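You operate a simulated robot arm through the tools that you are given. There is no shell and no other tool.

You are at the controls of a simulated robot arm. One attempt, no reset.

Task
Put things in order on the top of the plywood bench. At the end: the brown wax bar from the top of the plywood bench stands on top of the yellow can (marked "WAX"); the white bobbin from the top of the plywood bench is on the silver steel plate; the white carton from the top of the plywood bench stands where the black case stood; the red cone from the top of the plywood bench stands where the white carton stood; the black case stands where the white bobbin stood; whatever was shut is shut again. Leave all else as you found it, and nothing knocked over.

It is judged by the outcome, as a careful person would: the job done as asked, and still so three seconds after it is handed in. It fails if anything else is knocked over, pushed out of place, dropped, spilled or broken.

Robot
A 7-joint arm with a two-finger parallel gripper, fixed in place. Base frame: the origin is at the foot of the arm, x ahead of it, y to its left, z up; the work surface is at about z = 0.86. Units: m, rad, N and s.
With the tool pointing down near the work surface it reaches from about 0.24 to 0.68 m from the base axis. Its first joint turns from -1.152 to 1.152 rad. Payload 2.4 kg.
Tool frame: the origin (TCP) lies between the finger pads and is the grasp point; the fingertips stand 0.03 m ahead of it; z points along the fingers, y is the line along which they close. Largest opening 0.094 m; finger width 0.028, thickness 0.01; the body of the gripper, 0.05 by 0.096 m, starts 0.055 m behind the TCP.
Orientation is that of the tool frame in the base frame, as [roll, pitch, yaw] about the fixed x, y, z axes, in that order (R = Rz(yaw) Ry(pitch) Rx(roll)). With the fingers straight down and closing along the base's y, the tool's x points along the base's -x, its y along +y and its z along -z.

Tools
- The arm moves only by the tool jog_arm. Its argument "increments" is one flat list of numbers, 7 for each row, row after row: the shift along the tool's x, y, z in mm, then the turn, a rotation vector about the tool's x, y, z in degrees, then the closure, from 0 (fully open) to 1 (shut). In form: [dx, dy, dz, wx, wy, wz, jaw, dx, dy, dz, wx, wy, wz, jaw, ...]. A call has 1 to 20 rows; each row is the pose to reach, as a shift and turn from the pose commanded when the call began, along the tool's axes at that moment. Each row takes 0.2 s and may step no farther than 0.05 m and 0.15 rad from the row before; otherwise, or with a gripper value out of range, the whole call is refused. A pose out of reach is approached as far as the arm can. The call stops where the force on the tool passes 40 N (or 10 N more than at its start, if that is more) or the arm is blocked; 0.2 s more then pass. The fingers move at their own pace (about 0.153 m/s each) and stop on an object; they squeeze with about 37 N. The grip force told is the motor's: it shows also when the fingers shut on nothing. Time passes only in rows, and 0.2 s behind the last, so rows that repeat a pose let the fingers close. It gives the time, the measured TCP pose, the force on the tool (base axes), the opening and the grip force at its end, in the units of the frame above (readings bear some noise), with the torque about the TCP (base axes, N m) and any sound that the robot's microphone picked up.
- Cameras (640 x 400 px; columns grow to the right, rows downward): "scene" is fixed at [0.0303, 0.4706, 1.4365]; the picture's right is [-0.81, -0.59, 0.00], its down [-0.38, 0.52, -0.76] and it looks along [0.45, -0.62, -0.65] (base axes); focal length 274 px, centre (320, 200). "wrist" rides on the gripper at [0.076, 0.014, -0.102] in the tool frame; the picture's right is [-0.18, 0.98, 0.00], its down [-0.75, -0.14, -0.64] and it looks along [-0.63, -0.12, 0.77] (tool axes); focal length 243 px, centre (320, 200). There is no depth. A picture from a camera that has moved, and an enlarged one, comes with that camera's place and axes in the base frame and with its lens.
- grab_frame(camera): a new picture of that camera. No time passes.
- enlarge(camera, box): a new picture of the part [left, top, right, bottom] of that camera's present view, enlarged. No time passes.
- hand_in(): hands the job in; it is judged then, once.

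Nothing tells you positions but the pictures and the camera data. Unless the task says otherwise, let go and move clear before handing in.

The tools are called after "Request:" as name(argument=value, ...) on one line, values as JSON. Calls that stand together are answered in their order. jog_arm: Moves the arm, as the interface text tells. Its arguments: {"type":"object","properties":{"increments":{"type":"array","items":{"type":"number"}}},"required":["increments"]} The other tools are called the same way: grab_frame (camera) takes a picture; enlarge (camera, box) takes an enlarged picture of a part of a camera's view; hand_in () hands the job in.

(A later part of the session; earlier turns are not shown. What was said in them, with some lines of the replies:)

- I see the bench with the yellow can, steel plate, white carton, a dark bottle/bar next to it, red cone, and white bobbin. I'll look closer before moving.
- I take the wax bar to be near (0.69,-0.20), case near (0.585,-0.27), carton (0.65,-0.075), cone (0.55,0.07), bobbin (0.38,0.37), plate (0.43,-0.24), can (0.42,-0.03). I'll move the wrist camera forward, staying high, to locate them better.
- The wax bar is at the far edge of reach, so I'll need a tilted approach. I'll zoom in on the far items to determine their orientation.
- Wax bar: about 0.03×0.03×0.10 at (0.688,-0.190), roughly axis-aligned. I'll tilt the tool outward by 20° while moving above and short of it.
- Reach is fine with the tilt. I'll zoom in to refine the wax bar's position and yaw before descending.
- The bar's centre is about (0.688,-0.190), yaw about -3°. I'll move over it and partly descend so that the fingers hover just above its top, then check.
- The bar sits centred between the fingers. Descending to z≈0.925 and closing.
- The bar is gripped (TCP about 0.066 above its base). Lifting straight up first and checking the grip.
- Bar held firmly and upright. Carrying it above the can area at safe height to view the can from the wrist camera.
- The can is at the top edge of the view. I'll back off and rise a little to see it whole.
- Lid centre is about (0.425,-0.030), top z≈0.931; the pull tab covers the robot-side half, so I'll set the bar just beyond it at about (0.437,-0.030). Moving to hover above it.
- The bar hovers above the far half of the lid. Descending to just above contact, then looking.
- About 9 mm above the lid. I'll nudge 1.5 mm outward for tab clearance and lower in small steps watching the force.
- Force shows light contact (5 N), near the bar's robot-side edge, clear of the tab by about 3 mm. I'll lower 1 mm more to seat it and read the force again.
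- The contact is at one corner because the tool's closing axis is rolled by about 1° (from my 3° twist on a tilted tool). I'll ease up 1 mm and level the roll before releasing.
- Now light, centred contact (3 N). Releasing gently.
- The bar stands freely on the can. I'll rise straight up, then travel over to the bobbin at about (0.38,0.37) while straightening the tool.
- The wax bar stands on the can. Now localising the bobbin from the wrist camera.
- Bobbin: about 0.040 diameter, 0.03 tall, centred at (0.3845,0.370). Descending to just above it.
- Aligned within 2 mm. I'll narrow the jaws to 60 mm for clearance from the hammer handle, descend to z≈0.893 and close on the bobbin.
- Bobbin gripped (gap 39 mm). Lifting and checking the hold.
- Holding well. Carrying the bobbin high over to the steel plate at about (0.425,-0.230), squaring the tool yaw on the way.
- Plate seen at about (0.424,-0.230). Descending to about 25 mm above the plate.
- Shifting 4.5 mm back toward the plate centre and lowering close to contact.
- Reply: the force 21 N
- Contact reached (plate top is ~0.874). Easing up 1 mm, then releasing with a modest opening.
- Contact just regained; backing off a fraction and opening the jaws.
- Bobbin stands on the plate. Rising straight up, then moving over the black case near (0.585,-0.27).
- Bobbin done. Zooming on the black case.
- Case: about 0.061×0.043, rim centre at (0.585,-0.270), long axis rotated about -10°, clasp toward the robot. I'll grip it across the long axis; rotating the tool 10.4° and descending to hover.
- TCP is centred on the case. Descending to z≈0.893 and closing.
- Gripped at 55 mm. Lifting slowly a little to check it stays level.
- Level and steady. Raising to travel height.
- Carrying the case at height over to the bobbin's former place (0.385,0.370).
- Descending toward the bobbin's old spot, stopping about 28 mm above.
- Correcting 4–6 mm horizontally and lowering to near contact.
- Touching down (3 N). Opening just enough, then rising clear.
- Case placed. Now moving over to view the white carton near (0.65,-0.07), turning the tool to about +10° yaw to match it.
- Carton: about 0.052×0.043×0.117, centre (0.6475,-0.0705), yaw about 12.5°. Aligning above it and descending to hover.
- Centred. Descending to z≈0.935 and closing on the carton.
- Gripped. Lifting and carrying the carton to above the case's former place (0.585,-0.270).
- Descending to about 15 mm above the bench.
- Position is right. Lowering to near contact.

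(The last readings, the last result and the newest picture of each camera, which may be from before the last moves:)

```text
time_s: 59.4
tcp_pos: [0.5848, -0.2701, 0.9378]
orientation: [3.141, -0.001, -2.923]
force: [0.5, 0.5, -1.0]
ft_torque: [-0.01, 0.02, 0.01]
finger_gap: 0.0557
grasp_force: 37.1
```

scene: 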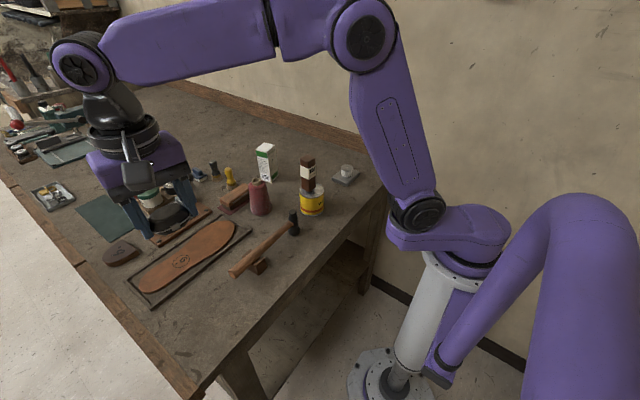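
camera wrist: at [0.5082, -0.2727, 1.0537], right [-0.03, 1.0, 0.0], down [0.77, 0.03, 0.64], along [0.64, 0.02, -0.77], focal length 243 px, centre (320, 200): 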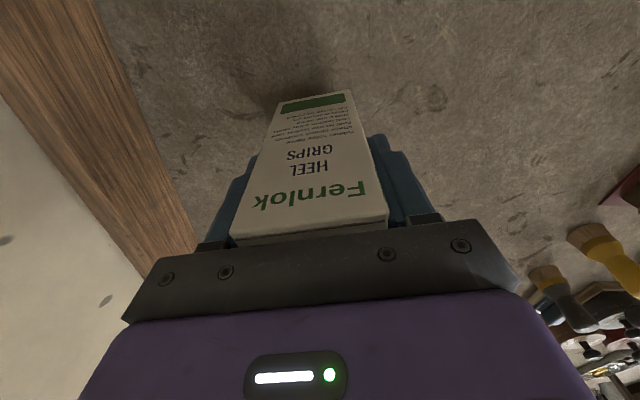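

Request:
jog_arm(increments=[0, 0, 1.5, 0, 0, 0, 1, 0, 0, 1.5, 0, 0, 0, 1])

```text
time_s: 60.0
tcp_pos: [0.5846, -0.2684, 0.9379]
orientation: [-3.141, 0.0, -2.923]
force: [-0.6, -0.3, -1.1]
ft_torque: [0.02, 0.01, -0.01]
finger_gap: 0.0558
grasp_force: 36.8
```

Request:
jog_arm(increments=[0, 0, 1, 0, 0, 0, 1, 0, 0, 1, 0, 0, 0, 1])

```text
time_s: 60.6
tcp_pos: [0.5829, -0.2683, 0.9381]
orientation: [-3.141, 0.0, -2.922]
force: [-0.8, 0.3, -1.1]
ft_torque: [-0.03, 0.01, 0.01]
finger_gap: 0.0556
grasp_force: 36.7
```

Request:
jog_arm(increments=[0, 0, 1, 0, 0, 0, 1, 0, 0, 1, 0, 0, 0, 1])

Request:
enlarge(camera="scene", box=[300, 130, 350, 170])

```text
time_s: 61.2
tcp_pos: [0.5852, -0.2693, 0.9354]
orientation: [3.141, -0.001, -2.923]
force: [0.0, -1.0, -0.3]
ft_torque: [0.03, -0.03, 0.0]
finger_gap: 0.0557
grasp_force: 37.0
```

```text
10.00 times, centred on (325, 150) of scene
camera zoom: at [0.0304, 0.4706, 1.4365], right [-0.81, -0.59, 0.0], down [-0.38, 0.52, -0.76], along [0.45, -0.62, -0.65], focal length 2743 px, centre (270, 700)
```

zoom: 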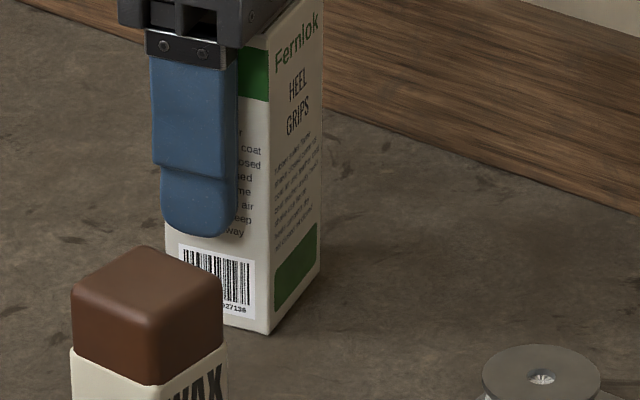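

Request:
jog_arm(increments=[0, 0, 1, 0, 0, 0, 1, 0, 0, 1, 0, 0, 0, 1])

```text
time_s: 61.8
tcp_pos: [0.5854, -0.2673, 0.9351]
orientation: [3.141, 0.001, -2.925]
force: [0.3, 0.0, -0.6]
ft_torque: [-0.03, 0.01, 0.02]
finger_gap: 0.0557
grasp_force: 37.2
```

Request:
jog_arm(increments=[0, -1.5, 1, 0, 0, 0, 1, 0, -1.5, 1, 0, 0, 0, 1])

```text
time_s: 62.4
tcp_pos: [0.5854, -0.2694, 0.9356]
orientation: [3.141, 0.0, -2.923]
force: [-0.3, 0.8, 2.2]
ft_torque: [0.12, 0.01, -0.04]
finger_gap: 0.0557
grasp_force: 37.2
```

Light contact. Releasing and rising straight up.

Request:
jog_arm(increments=[0, 0, 0, 0, 0, 0, 0.3, 0, 0, 0, 0, 0, 0, 0.1, 0, 0, 0, 0, 0, 0, 0, 0, 0, -20, 0, 0, 0, 0, 0, 0, -60, 0, 0, 0, 0, 0, 0, -100, 0, 0, 0, 0, 0, 0, -145, 0, 0, 0, 0, 0, 0, -190, 0, 0, 0, 0, 0, 0, -190, 0, 0, 0, 0])

Request:
grab_frame(camera="wrist")

Request:
enlarge(camera="scene", box=[220, 90, 400, 220])

```text
time_s: 64.4
tcp_pos: [0.5847, -0.2683, 1.1227]
orientation: [-3.141, -0.001, -2.924]
force: [0.2, 1.2, 0.3]
ft_torque: [-0.03, -0.01, 0.0]
finger_gap: 0.0939
grasp_force: 0.0
```

```text
taken
camera wrist: at [0.5083, -0.2723, 1.2254], right [-0.03, 1.0, 0.0], down [0.77, 0.02, 0.64], along [0.64, 0.02, -0.77], focal length 243 px, centre (320, 200)
```

wrist: 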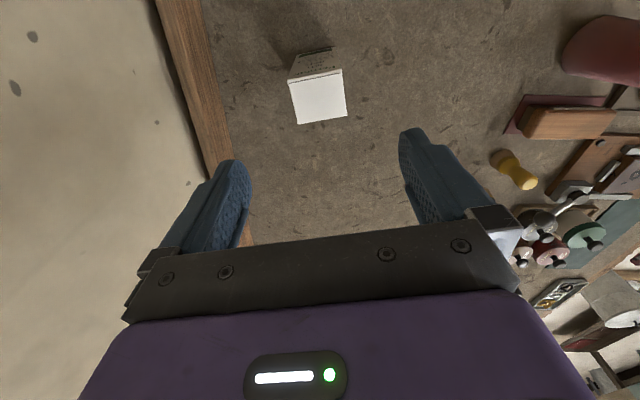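

```text
3.08 times, centred on (310, 155) of scene
camera zoom: at [0.0303, 0.4706, 1.4365], right [-0.81, -0.59, 0.0], down [-0.38, 0.52, -0.76], along [0.45, -0.62, -0.65], focal length 844 px, centre (351, 338)
```

zoom: 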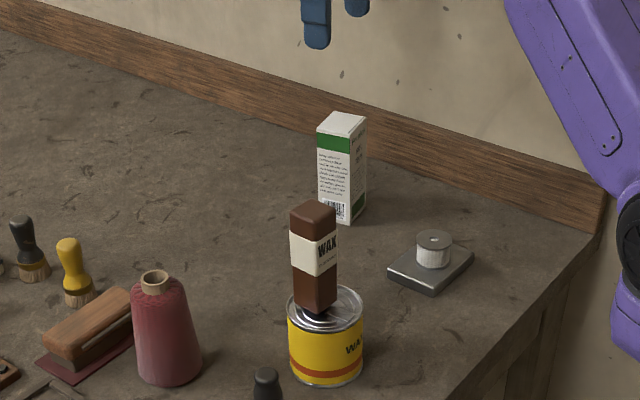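

Carton stands where the case was. Now viewing the red cone near (0.547,0.071).

Request:
jog_arm(increments=[-2.5, 42.7, -4, 0, 0, 1.6, 0, -4.9, 85.5, -8, 0, 0, 3.1, 0, -7.4, 128.2, -12, 0, 0, 4.7, 0, -9.8, 171, -16, 0, 0, 6.2, 0, -12.3, 213.7, -20, 0, 0, 7.8, 0, -14.7, 256.4, -24, 0, 0, 9.4, 0, -17.2, 299.2, -28, 0, 0, 10.9, 0, -19.6, 341.9, -32, 0, 0, 12.5, 0, -19.6, 341.9, -32, 0, 0, 12.5, 0])

Request:
grab_frame(camera="wrist")

Request:
enlarge(camera="scene", box=[210, 160, 310, 240])

```text
time_s: 66.4
tcp_pos: [0.5298, 0.0673, 1.1557]
orientation: [-3.141, 0.0, 3.141]
force: [-0.5, -0.3, 0.0]
ft_torque: [0.0, 0.03, -0.01]
finger_gap: 0.0939
grasp_force: 0.0
```

```text
taken
camera wrist: at [0.454, 0.0806, 1.2585], right [0.19, 0.98, 0.0], down [0.75, -0.14, 0.64], along [0.63, -0.12, -0.77], focal length 243 px, centre (320, 200)
```

wrist: 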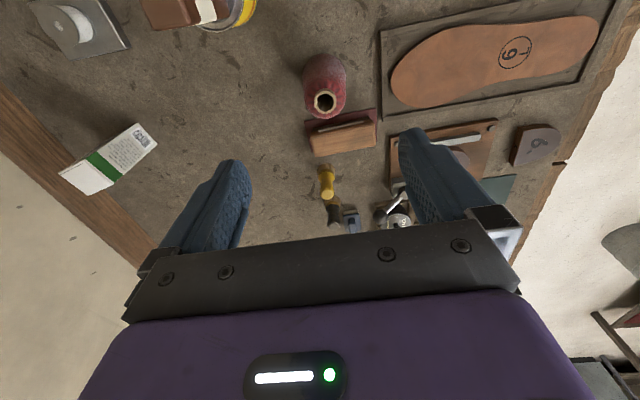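

```text
5.00 times, centred on (260, 200) of scene
camera zoom: at [0.0303, 0.4707, 1.4365], right [-0.81, -0.59, 0.0], down [-0.38, 0.52, -0.76], along [0.45, -0.62, -0.65], focal length 1371 px, centre (620, 200)
```

zoom: 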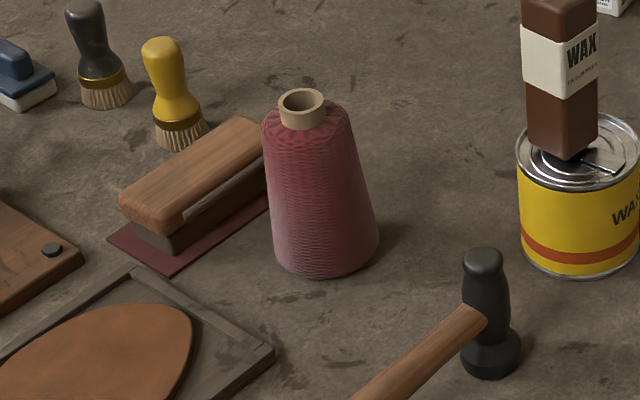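

Request:
enlarge(camera="wrist", box=[270, 40, 400, 165])

```text
3.20 times, centred on (335, 102) of wrist
camera zoom: at [0.454, 0.0806, 1.2585], right [0.19, 0.98, 0.0], down [0.75, -0.14, 0.64], along [0.63, -0.12, -0.77], focal length 776 px, centre (272, 512)
```

zoom: 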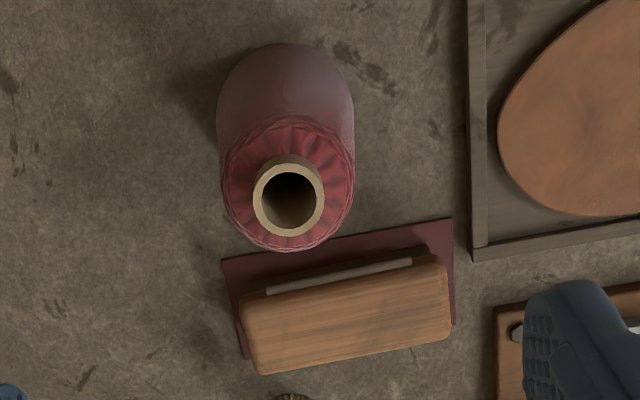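

Cone: axis at (0.546,0.070), top z≈0.975, base diameter ≈0.066. Closing along y is free of neighbours. Moving to hover above.

Request:
jog_arm(increments=[-8, 1.2, 30, 0, 0, 0, 0, -15.5, 2.5, 60, 0, 0, 0, 0, -15.5, 2.5, 90, 0, 0, 0, 0, -15.5, 2.5, 118, 0, 0, 0, 0, -15.5, 2.5, 118, 0, 0, 0, 0])

Request:
grab_frame(camera="wrist")

Request:
enlarge(camera="scene", box=[190, 120, 330, 240])

```text
time_s: 67.6
tcp_pos: [0.547, 0.0683, 1.0366]
orientation: [3.141, 0.0, 3.141]
force: [-0.4, -1.0, -0.3]
ft_torque: [0.01, 0.0, 0.04]
finger_gap: 0.0939
grasp_force: 0.0
```

```text
taken
camera wrist: at [0.4714, 0.0812, 1.1389], right [0.18, 0.98, 0.0], down [0.75, -0.14, 0.64], along [0.63, -0.12, -0.77], focal length 243 px, centre (320, 200)
```

wrist: 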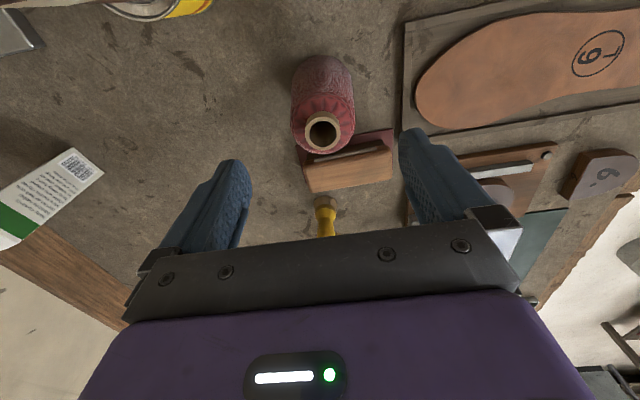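

```text
3.33 times, centred on (260, 180) of scene
camera zoom: at [0.0303, 0.4706, 1.4365], right [-0.81, -0.59, 0.0], down [-0.38, 0.52, -0.76], along [0.45, -0.62, -0.65], focal length 914 px, centre (520, 267)
```

zoom: 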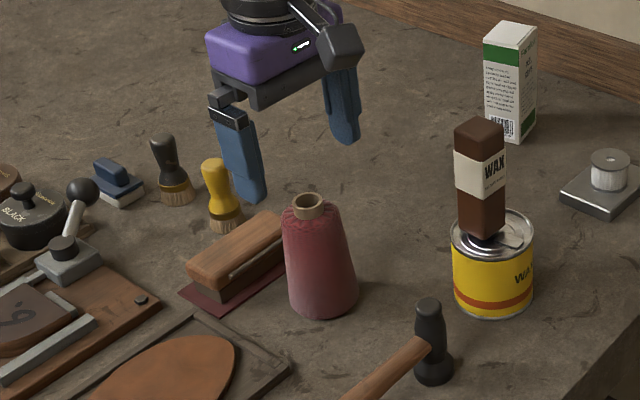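

Aligned within 2 mm. Descending to z≈0.932 and closing.

Request:
jog_arm(increments=[2.5, 1, 35, 0, 0, 0, 0, 2.5, 1, 70, 0, 0, 0, 0, 2.5, 1, 103, 0, 0, 0, 0, 2.5, 1, 103, 0, 0, 0, 0])

Request:
grab_frame(camera="wrist")

Request:
enlarge(camera="scene", box=[190, 120, 330, 240])

```text
time_s: 68.6
tcp_pos: [0.543, 0.0726, 0.932]
orientation: [-3.141, 0.0, -3.141]
force: [0.0, -1.2, 0.6]
ft_torque: [0.0, 0.02, -0.01]
finger_gap: 0.0941
grasp_force: 0.0
```

```text
taken
camera wrist: at [0.4684, 0.0861, 1.0363], right [0.18, 0.98, 0.0], down [0.75, -0.14, 0.64], along [0.63, -0.12, -0.77], focal length 243 px, centre (320, 200)
```

wrist: 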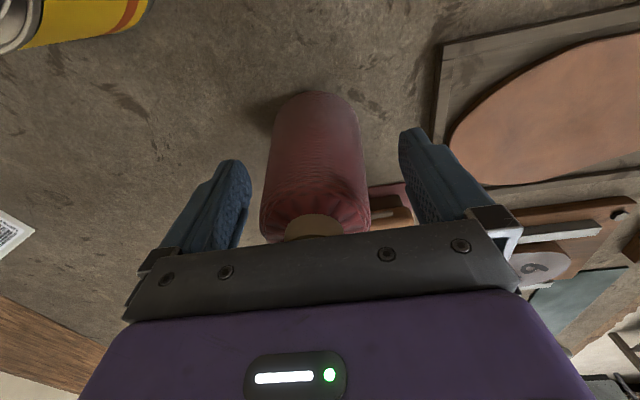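

```text
3.33 times, centred on (260, 180) of scene
camera zoom: at [0.0303, 0.4706, 1.4365], right [-0.81, -0.59, 0.0], down [-0.38, 0.52, -0.76], along [0.45, -0.62, -0.65], focal length 914 px, centre (520, 267)
```

zoom: 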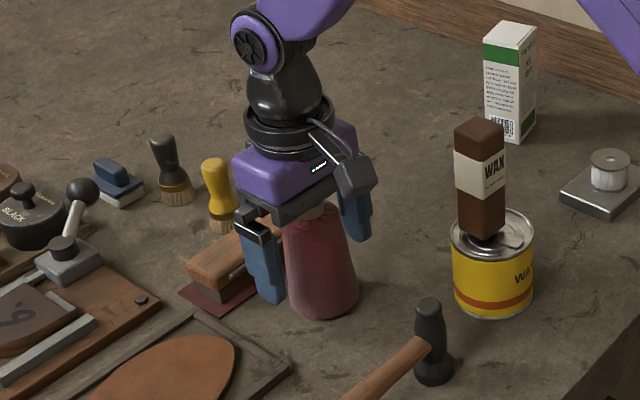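

Correcting 2–3 mm to centre on the cone, then closing.

Request:
jog_arm(increments=[-2, -3, 0, 0, 0, 0, 0, -2, -3, 0, 0, 0, 0, 0.2, -2, -3, 0, 0, 0, 0, 0.35, -2, -3, 0, 0, 0, 0, 1, -2, -3, 0, 0, 0, 0, 1])

Request:
grab_frame(camera="wrist")

Request:
enlarge(camera="scene", box=[210, 140, 310, 240])

```text
time_s: 69.8
tcp_pos: [0.5454, 0.0693, 0.9336]
orientation: [-3.141, 0.0, 3.141]
force: [0.2, 0.7, 0.1]
ft_torque: [-0.01, -0.01, 0.03]
finger_gap: 0.0563
grasp_force: 37.1
```

```text
taken
camera wrist: at [0.4709, 0.0829, 1.0378], right [0.18, 0.98, 0.0], down [0.75, -0.14, 0.64], along [0.63, -0.12, -0.77], focal length 243 px, centre (320, 200)
```

wrist: 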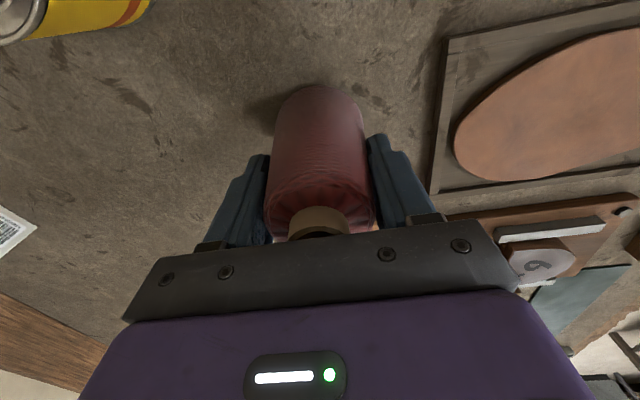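

```text
4.00 times, centred on (260, 190) of scene
camera zoom: at [0.0304, 0.4707, 1.4365], right [-0.81, -0.59, 0.0], down [-0.38, 0.52, -0.76], along [0.45, -0.62, -0.65], focal length 1097 px, centre (560, 240)
```

zoom: 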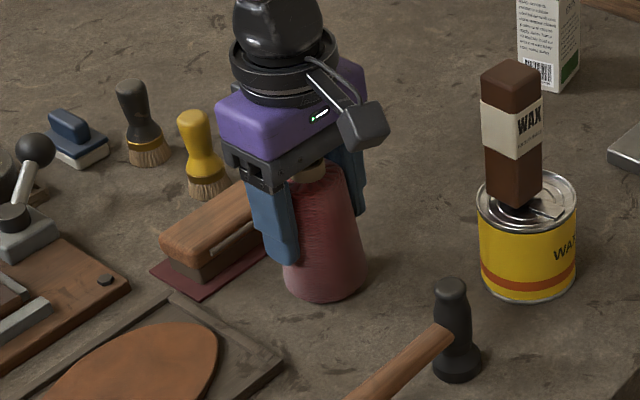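

Gripped at 56 mm. Lifting slowly and checking that the cone doesn't slip.

Request:
jog_arm(increments=[0, 0, -8, 0, 0, 0, 1, 0, 0, -16, 0, 0, 0, 1, 0, 0, -30, 0, 0, 0, 1, 0, 0, -30, 0, 0, 0, 1])

Request:
grab_frame(camera="wrist")

Request:
enlarge(camera="scene", box=[210, 140, 310, 240])

```text
time_s: 70.8
tcp_pos: [0.5436, 0.069, 0.9648]
orientation: [-3.141, -0.001, -3.14]
force: [0.3, -0.8, -1.7]
ft_torque: [0.0, -0.01, -0.03]
finger_gap: 0.0563
grasp_force: 36.7
```

```text
taken
camera wrist: at [0.4694, 0.0817, 1.068], right [0.18, 0.98, 0.0], down [0.75, -0.14, 0.64], along [0.63, -0.12, -0.77], focal length 243 px, centre (320, 200)
```

wrist: 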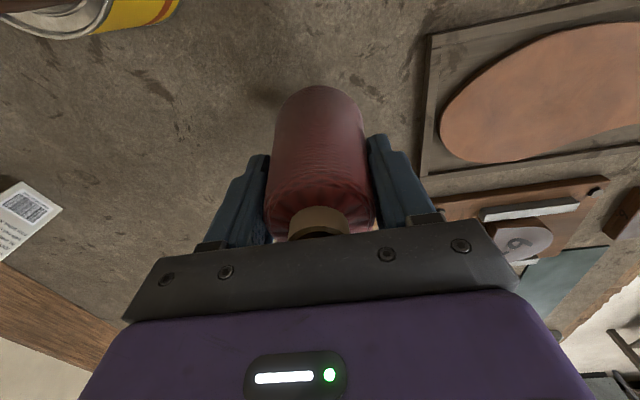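

```text
4.00 times, centred on (260, 190) of scene
camera zoom: at [0.0304, 0.4706, 1.4365], right [-0.81, -0.59, 0.0], down [-0.38, 0.52, -0.76], along [0.45, -0.62, -0.65], focal length 1097 px, centre (560, 240)
```

zoom: 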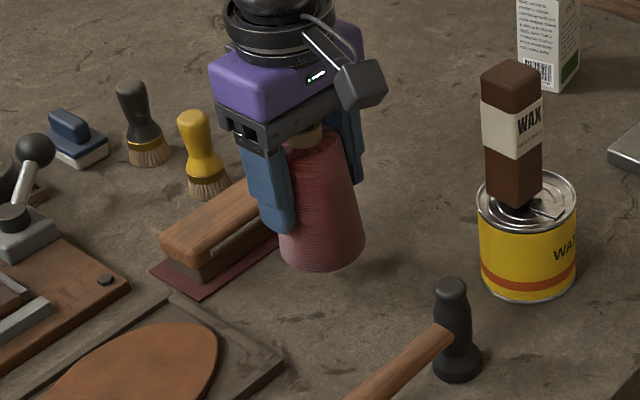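

No slip. Raising and carrying the cone to the carton's former place (0.6475,-0.0705).

Request:
jog_arm(increments=[0, 0, -30, 0, 0, 0, 1, 0, 0, -65, 0, 0, 0, 1, 0, 0, -100, 0, 0, 0, 1, -20.8, -27.9, -100, 0, 0, 0, 1, -41.6, -55.8, -100, 0, 0, 0, 1, -62.4, -83.7, -100, 0, 0, 0, 1, -83.2, -111.6, -100, 0, 0, 0, 1, -103, -139, -100, 0, 0, 0, 1, -103, -139, -100, 0, 0, 0, 1])

Request:
grab_frame(camera="wrist")

Request:
enlarge(camera="scene", box=[190, 100, 350, 220])

```text
time_s: 72.8
tcp_pos: [0.6468, -0.0712, 1.063]
orientation: [-3.141, -0.001, -3.14]
force: [-0.3, -0.4, -2.6]
ft_torque: [-0.03, 0.0, -0.02]
finger_gap: 0.0566
grasp_force: 36.9
```

```text
taken
camera wrist: at [0.5719, -0.0573, 1.1662], right [0.18, 0.98, 0.0], down [0.75, -0.14, 0.64], along [0.63, -0.12, -0.77], focal length 243 px, centre (320, 200)
```

wrist: 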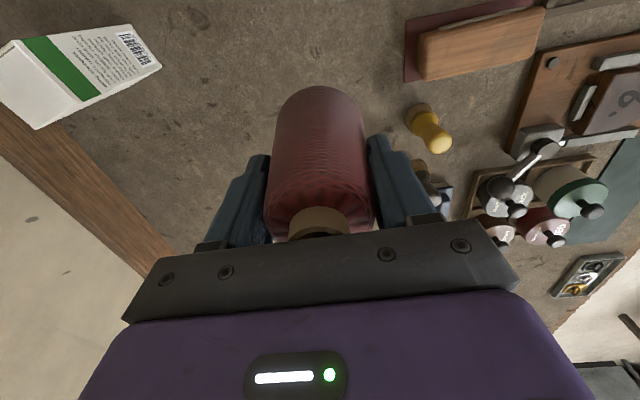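

```text
3.33 times, centred on (270, 160) of scene
camera zoom: at [0.0304, 0.4706, 1.4365], right [-0.81, -0.59, 0.0], down [-0.38, 0.52, -0.76], along [0.45, -0.62, -0.65], focal length 914 px, centre (487, 333)
```

zoom: 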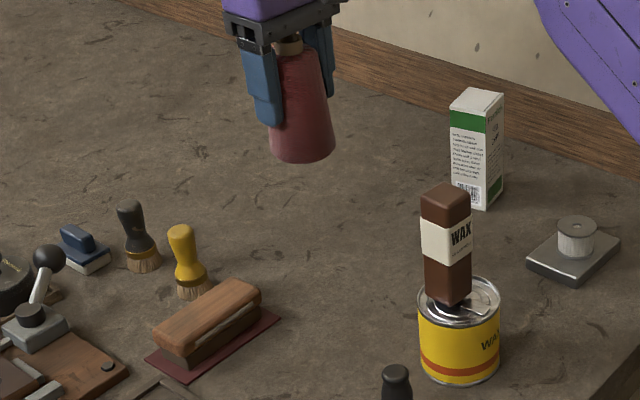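

Descending toward the target spot, stopping about 13 mm above the bench.

Request:
jog_arm(increments=[0, 0, 35, 0, 0, 0, 1, 0, 0, 70, 0, 0, 0, 1, 0, 0, 100, 0, 0, 0, 1, 0, 0, 115, 0, 0, 0, 1, 0, 0, 115, 0, 0, 0, 1])

Request:
grab_frame(camera="wrist")

Request:
enlarge(camera="scene", box=[210, 110, 330, 210])

```text
time_s: 74.0
tcp_pos: [0.6477, -0.0699, 0.9504]
orientation: [3.14, 0.001, -3.141]
force: [-0.3, -1.4, -2.0]
ft_torque: [-0.01, -0.03, 0.02]
finger_gap: 0.0565
grasp_force: 36.7
```

```text
taken
camera wrist: at [0.5724, -0.0555, 1.0535], right [0.18, 0.98, 0.0], down [0.75, -0.14, 0.64], along [0.63, -0.12, -0.77], focal length 243 px, centre (320, 200)
```

wrist: 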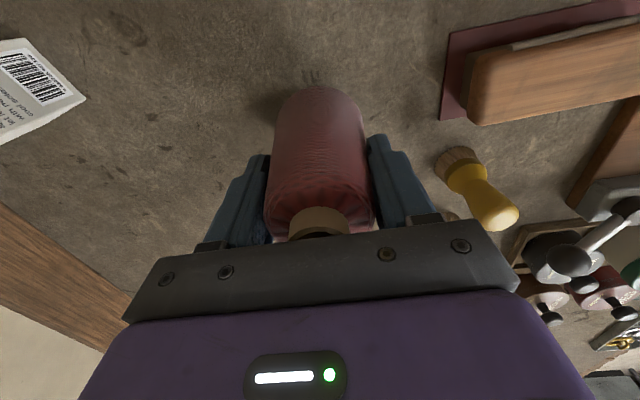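

```text
4.00 times, centred on (270, 160) of scene
camera zoom: at [0.0304, 0.4706, 1.4365], right [-0.81, -0.59, 0.0], down [-0.38, 0.52, -0.76], along [0.45, -0.62, -0.65], focal length 1097 px, centre (520, 360)
```

zoom: 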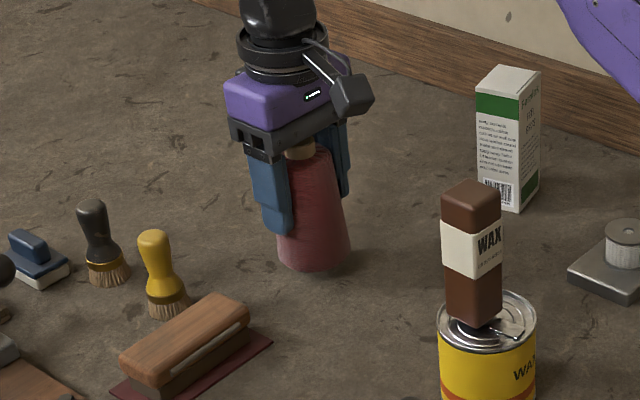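

Request:
jog_arm(increments=[0, 0, 7, 0, 0, 0, 1, 0, 0, 13, 0, 0, 0, 1, 0, 0, 13, 0, 0, 0, 1])

```text
time_s: 74.8
tcp_pos: [0.6487, -0.068, 0.9386]
orientation: [-3.141, 0.001, -3.14]
force: [0.4, 1.3, -1.9]
ft_torque: [0.0, -0.03, -0.01]
finger_gap: 0.0565
grasp_force: 36.7
```

Request:
jog_arm(increments=[0, -1.5, 2, 0, 0, 0, 1, 0, -1.5, 2, 0, 0, 0, 1])

```text
time_s: 75.4
tcp_pos: [0.6472, -0.0706, 0.9366]
orientation: [3.141, 0.001, 3.142]
force: [0.3, -0.5, -1.8]
ft_torque: [-0.06, 0.0, -0.02]
finger_gap: 0.0563
grasp_force: 37.4
```

Request:
jog_arm(increments=[0, 0, 1.2, 0, 0, 0, 1, 0, 0, 1.2, 0, 0, 0, 1])

```text
time_s: 76.0
tcp_pos: [0.6476, -0.0704, 0.9353]
orientation: [-3.141, 0.0, -3.141]
force: [-3.2, 2.2, 5.3]
ft_torque: [-0.06, 0.25, -0.06]
finger_gap: 0.0563
grasp_force: 36.9
```

Contact (about 7 N net, centred). Releasing and checking before rising.

Request:
jog_arm(increments=[0, 0, -0.4, 0, 0, 0, 1, 0, 0, -0.4, 0, 0, 0, 0.3, 0, 0, -0.4, 0, 0, 0, 0.1, 0, 0, -0.4, 0, 0, 0, 0, 0, 0, -0.4, 0, 0, 0, 0])

Request:
grab_frame(camera="wrist")

Request:
enlarge(camera="scene", box=[210, 110, 330, 210])

```text
time_s: 77.2
tcp_pos: [0.6473, -0.0717, 0.9341]
orientation: [-3.141, 0.0, 3.141]
force: [0.2, -0.9, 0.2]
ft_torque: [0.04, 0.03, -0.01]
finger_gap: 0.0941
grasp_force: 0.0
```

```text
taken
camera wrist: at [0.5723, -0.0585, 1.0383], right [0.18, 0.98, 0.0], down [0.75, -0.14, 0.64], along [0.63, -0.12, -0.77], focal length 243 px, centre (320, 200)
```

wrist: 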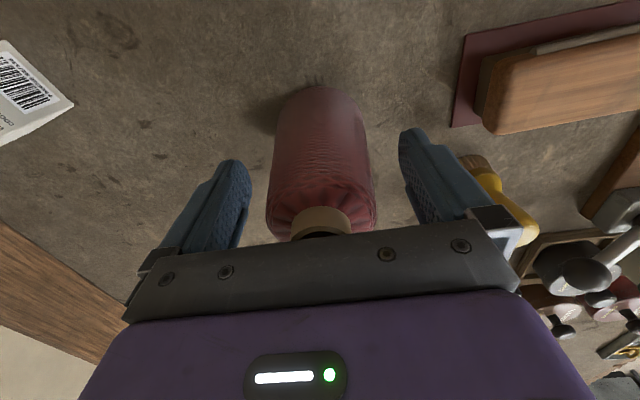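

```text
4.00 times, centred on (270, 160) of scene
camera zoom: at [0.0303, 0.4706, 1.4365], right [-0.81, -0.59, 0.0], down [-0.38, 0.52, -0.76], along [0.45, -0.62, -0.65], focal length 1097 px, centre (520, 360)
```

zoom: 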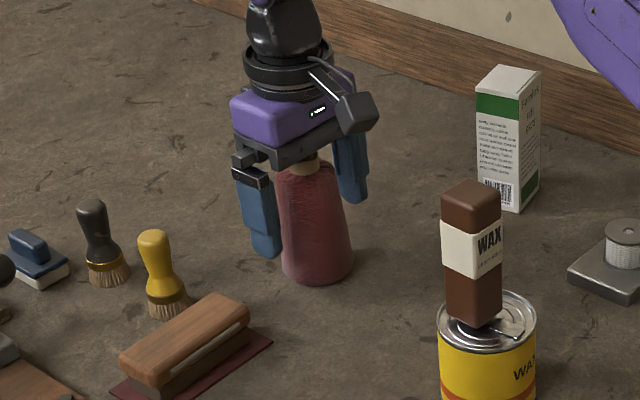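

The cone stands on its own. Rising straight up and moving clear toward the robot, then checking everything.

Request:
jog_arm(increments=[0, 0, -25, 0, 0, 0, 0, 0, 0, -60, 0, 0, 0, 0, 0, 0, -105, 0, 0, 0, 0, 0, 0, -150, 0, 0, 0, 0, 0, 0, -195, 0, 0, 0, 0, 0, 0, -240, 0, 0, 0, 0, 45, 0, -245, 0, 0, 0, 0, 90, -10, -250, 0, 0, 0, 0, 135, -20, -250, 0, 0, 0, 0, 180, -30, -250, 0, 0, 0, 0, 225, -40, -250, 0, 0, 0, 0, 270, -50, -250, 0, 0, 0, 0, 315, -60, -250, 0, 0, 0, 0, 350, -70, -250, 0, 0, 0, 0, 350, -70, -250, 0, 0, 0, 0])

Request:
grab_frame(camera="scene")

Request:
grab_frame(camera="wrist")

Request:
enlarge(camera="scene", box=[200, 120, 400, 245])

Request:
enlarge(camera="scene", box=[80, 140, 280, 265])

Request:
enlarge(camera="scene", box=[120, 220, 320, 345])

```text
time_s: 80.4
tcp_pos: [0.2965, -0.1441, 1.1817]
orientation: [-3.141, 0.0, 3.141]
force: [-0.4, 1.3, -0.7]
ft_torque: [0.01, 0.0, 0.01]
finger_gap: 0.0943
grasp_force: 0.1
out of reach, approached as far as the arm can: row 6
```

```text
taken
```

scene: 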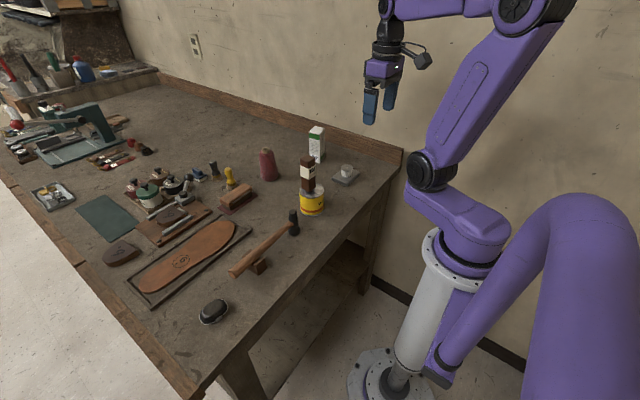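

```text
taken
camera wrist: at [0.2218, -0.1301, 1.2838], right [0.18, 0.98, 0.0], down [0.75, -0.14, 0.64], along [0.63, -0.12, -0.77], focal length 243 px, centre (320, 200)
```

wrist: 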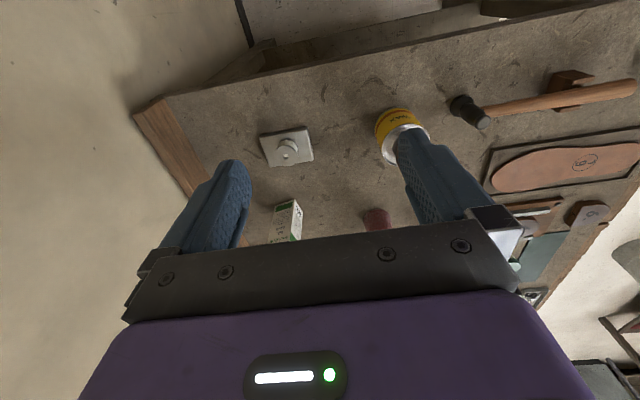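

```text
3.20 times, centred on (300, 182) of scene
camera zoom: at [0.0303, 0.4706, 1.4365], right [-0.81, -0.59, 0.0], down [-0.38, 0.52, -0.76], along [0.45, -0.62, -0.65], focal length 878 px, centre (384, 256)
```

zoom: 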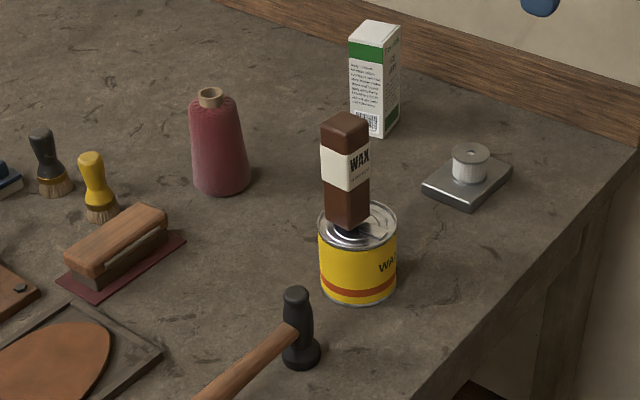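

```text
3.20 times, centred on (180, 202) of scene
camera zoom: at [0.0303, 0.4706, 1.4365], right [-0.81, -0.59, 0.0], down [-0.38, 0.52, -0.76], along [0.45, -0.62, -0.65], focal length 878 px, centre (768, 192)
```

zoom: 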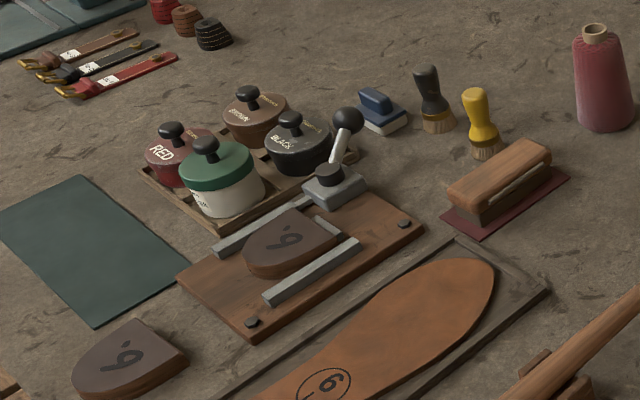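

```text
3.20 times, centred on (220, 282) of scene
camera zoom: at [0.0303, 0.4706, 1.4365], right [-0.81, -0.59, 0.0], down [-0.38, 0.52, -0.76], along [0.45, -0.62, -0.65], focal length 878 px, centre (640, -64)
```

zoom: 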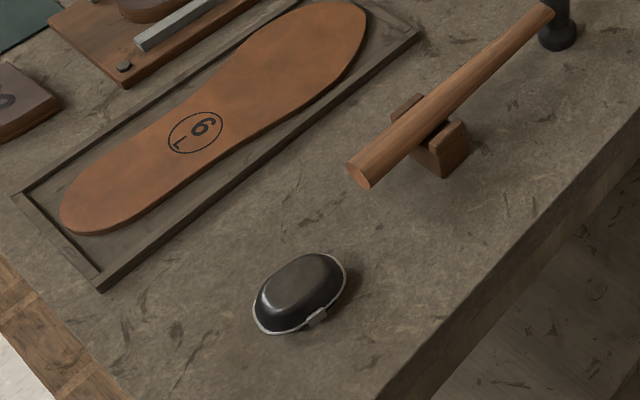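

Everything looks settled: the wax bar is upright on the can and the bobbin is on the steel plate. The carton stands on the case's spot, the cone on the carton's, and the shut case on the bobbin's. Nothing else appears moved and the arm is clear, so I'm handing in.

Request:
hand_in()

```text
The job is handed in.
```

The job is finished and handed in; the result hasn't come back. In the last pictures everything was where you asked:

- **Brown wax bar:** stands upright on the yellow can. It sits about 1 cm off the lid's centre, to stay clear of the pull tab.
- **White bobbin:** stands near the middle of the silver steel plate.
- **White carton:** stands where the black case was.
- **Red cone:** stands where the carton was.
- **Black case:** stands, still shut, where the bobbin was.

By the pose readings, the carton, cone and case are within a few millimetres of the original spots. Nothing was opened or knocked over. The can, plate, hammer and other tools look unmoved against the first pictures, and the arm is clear of the bench with its jaws empty.
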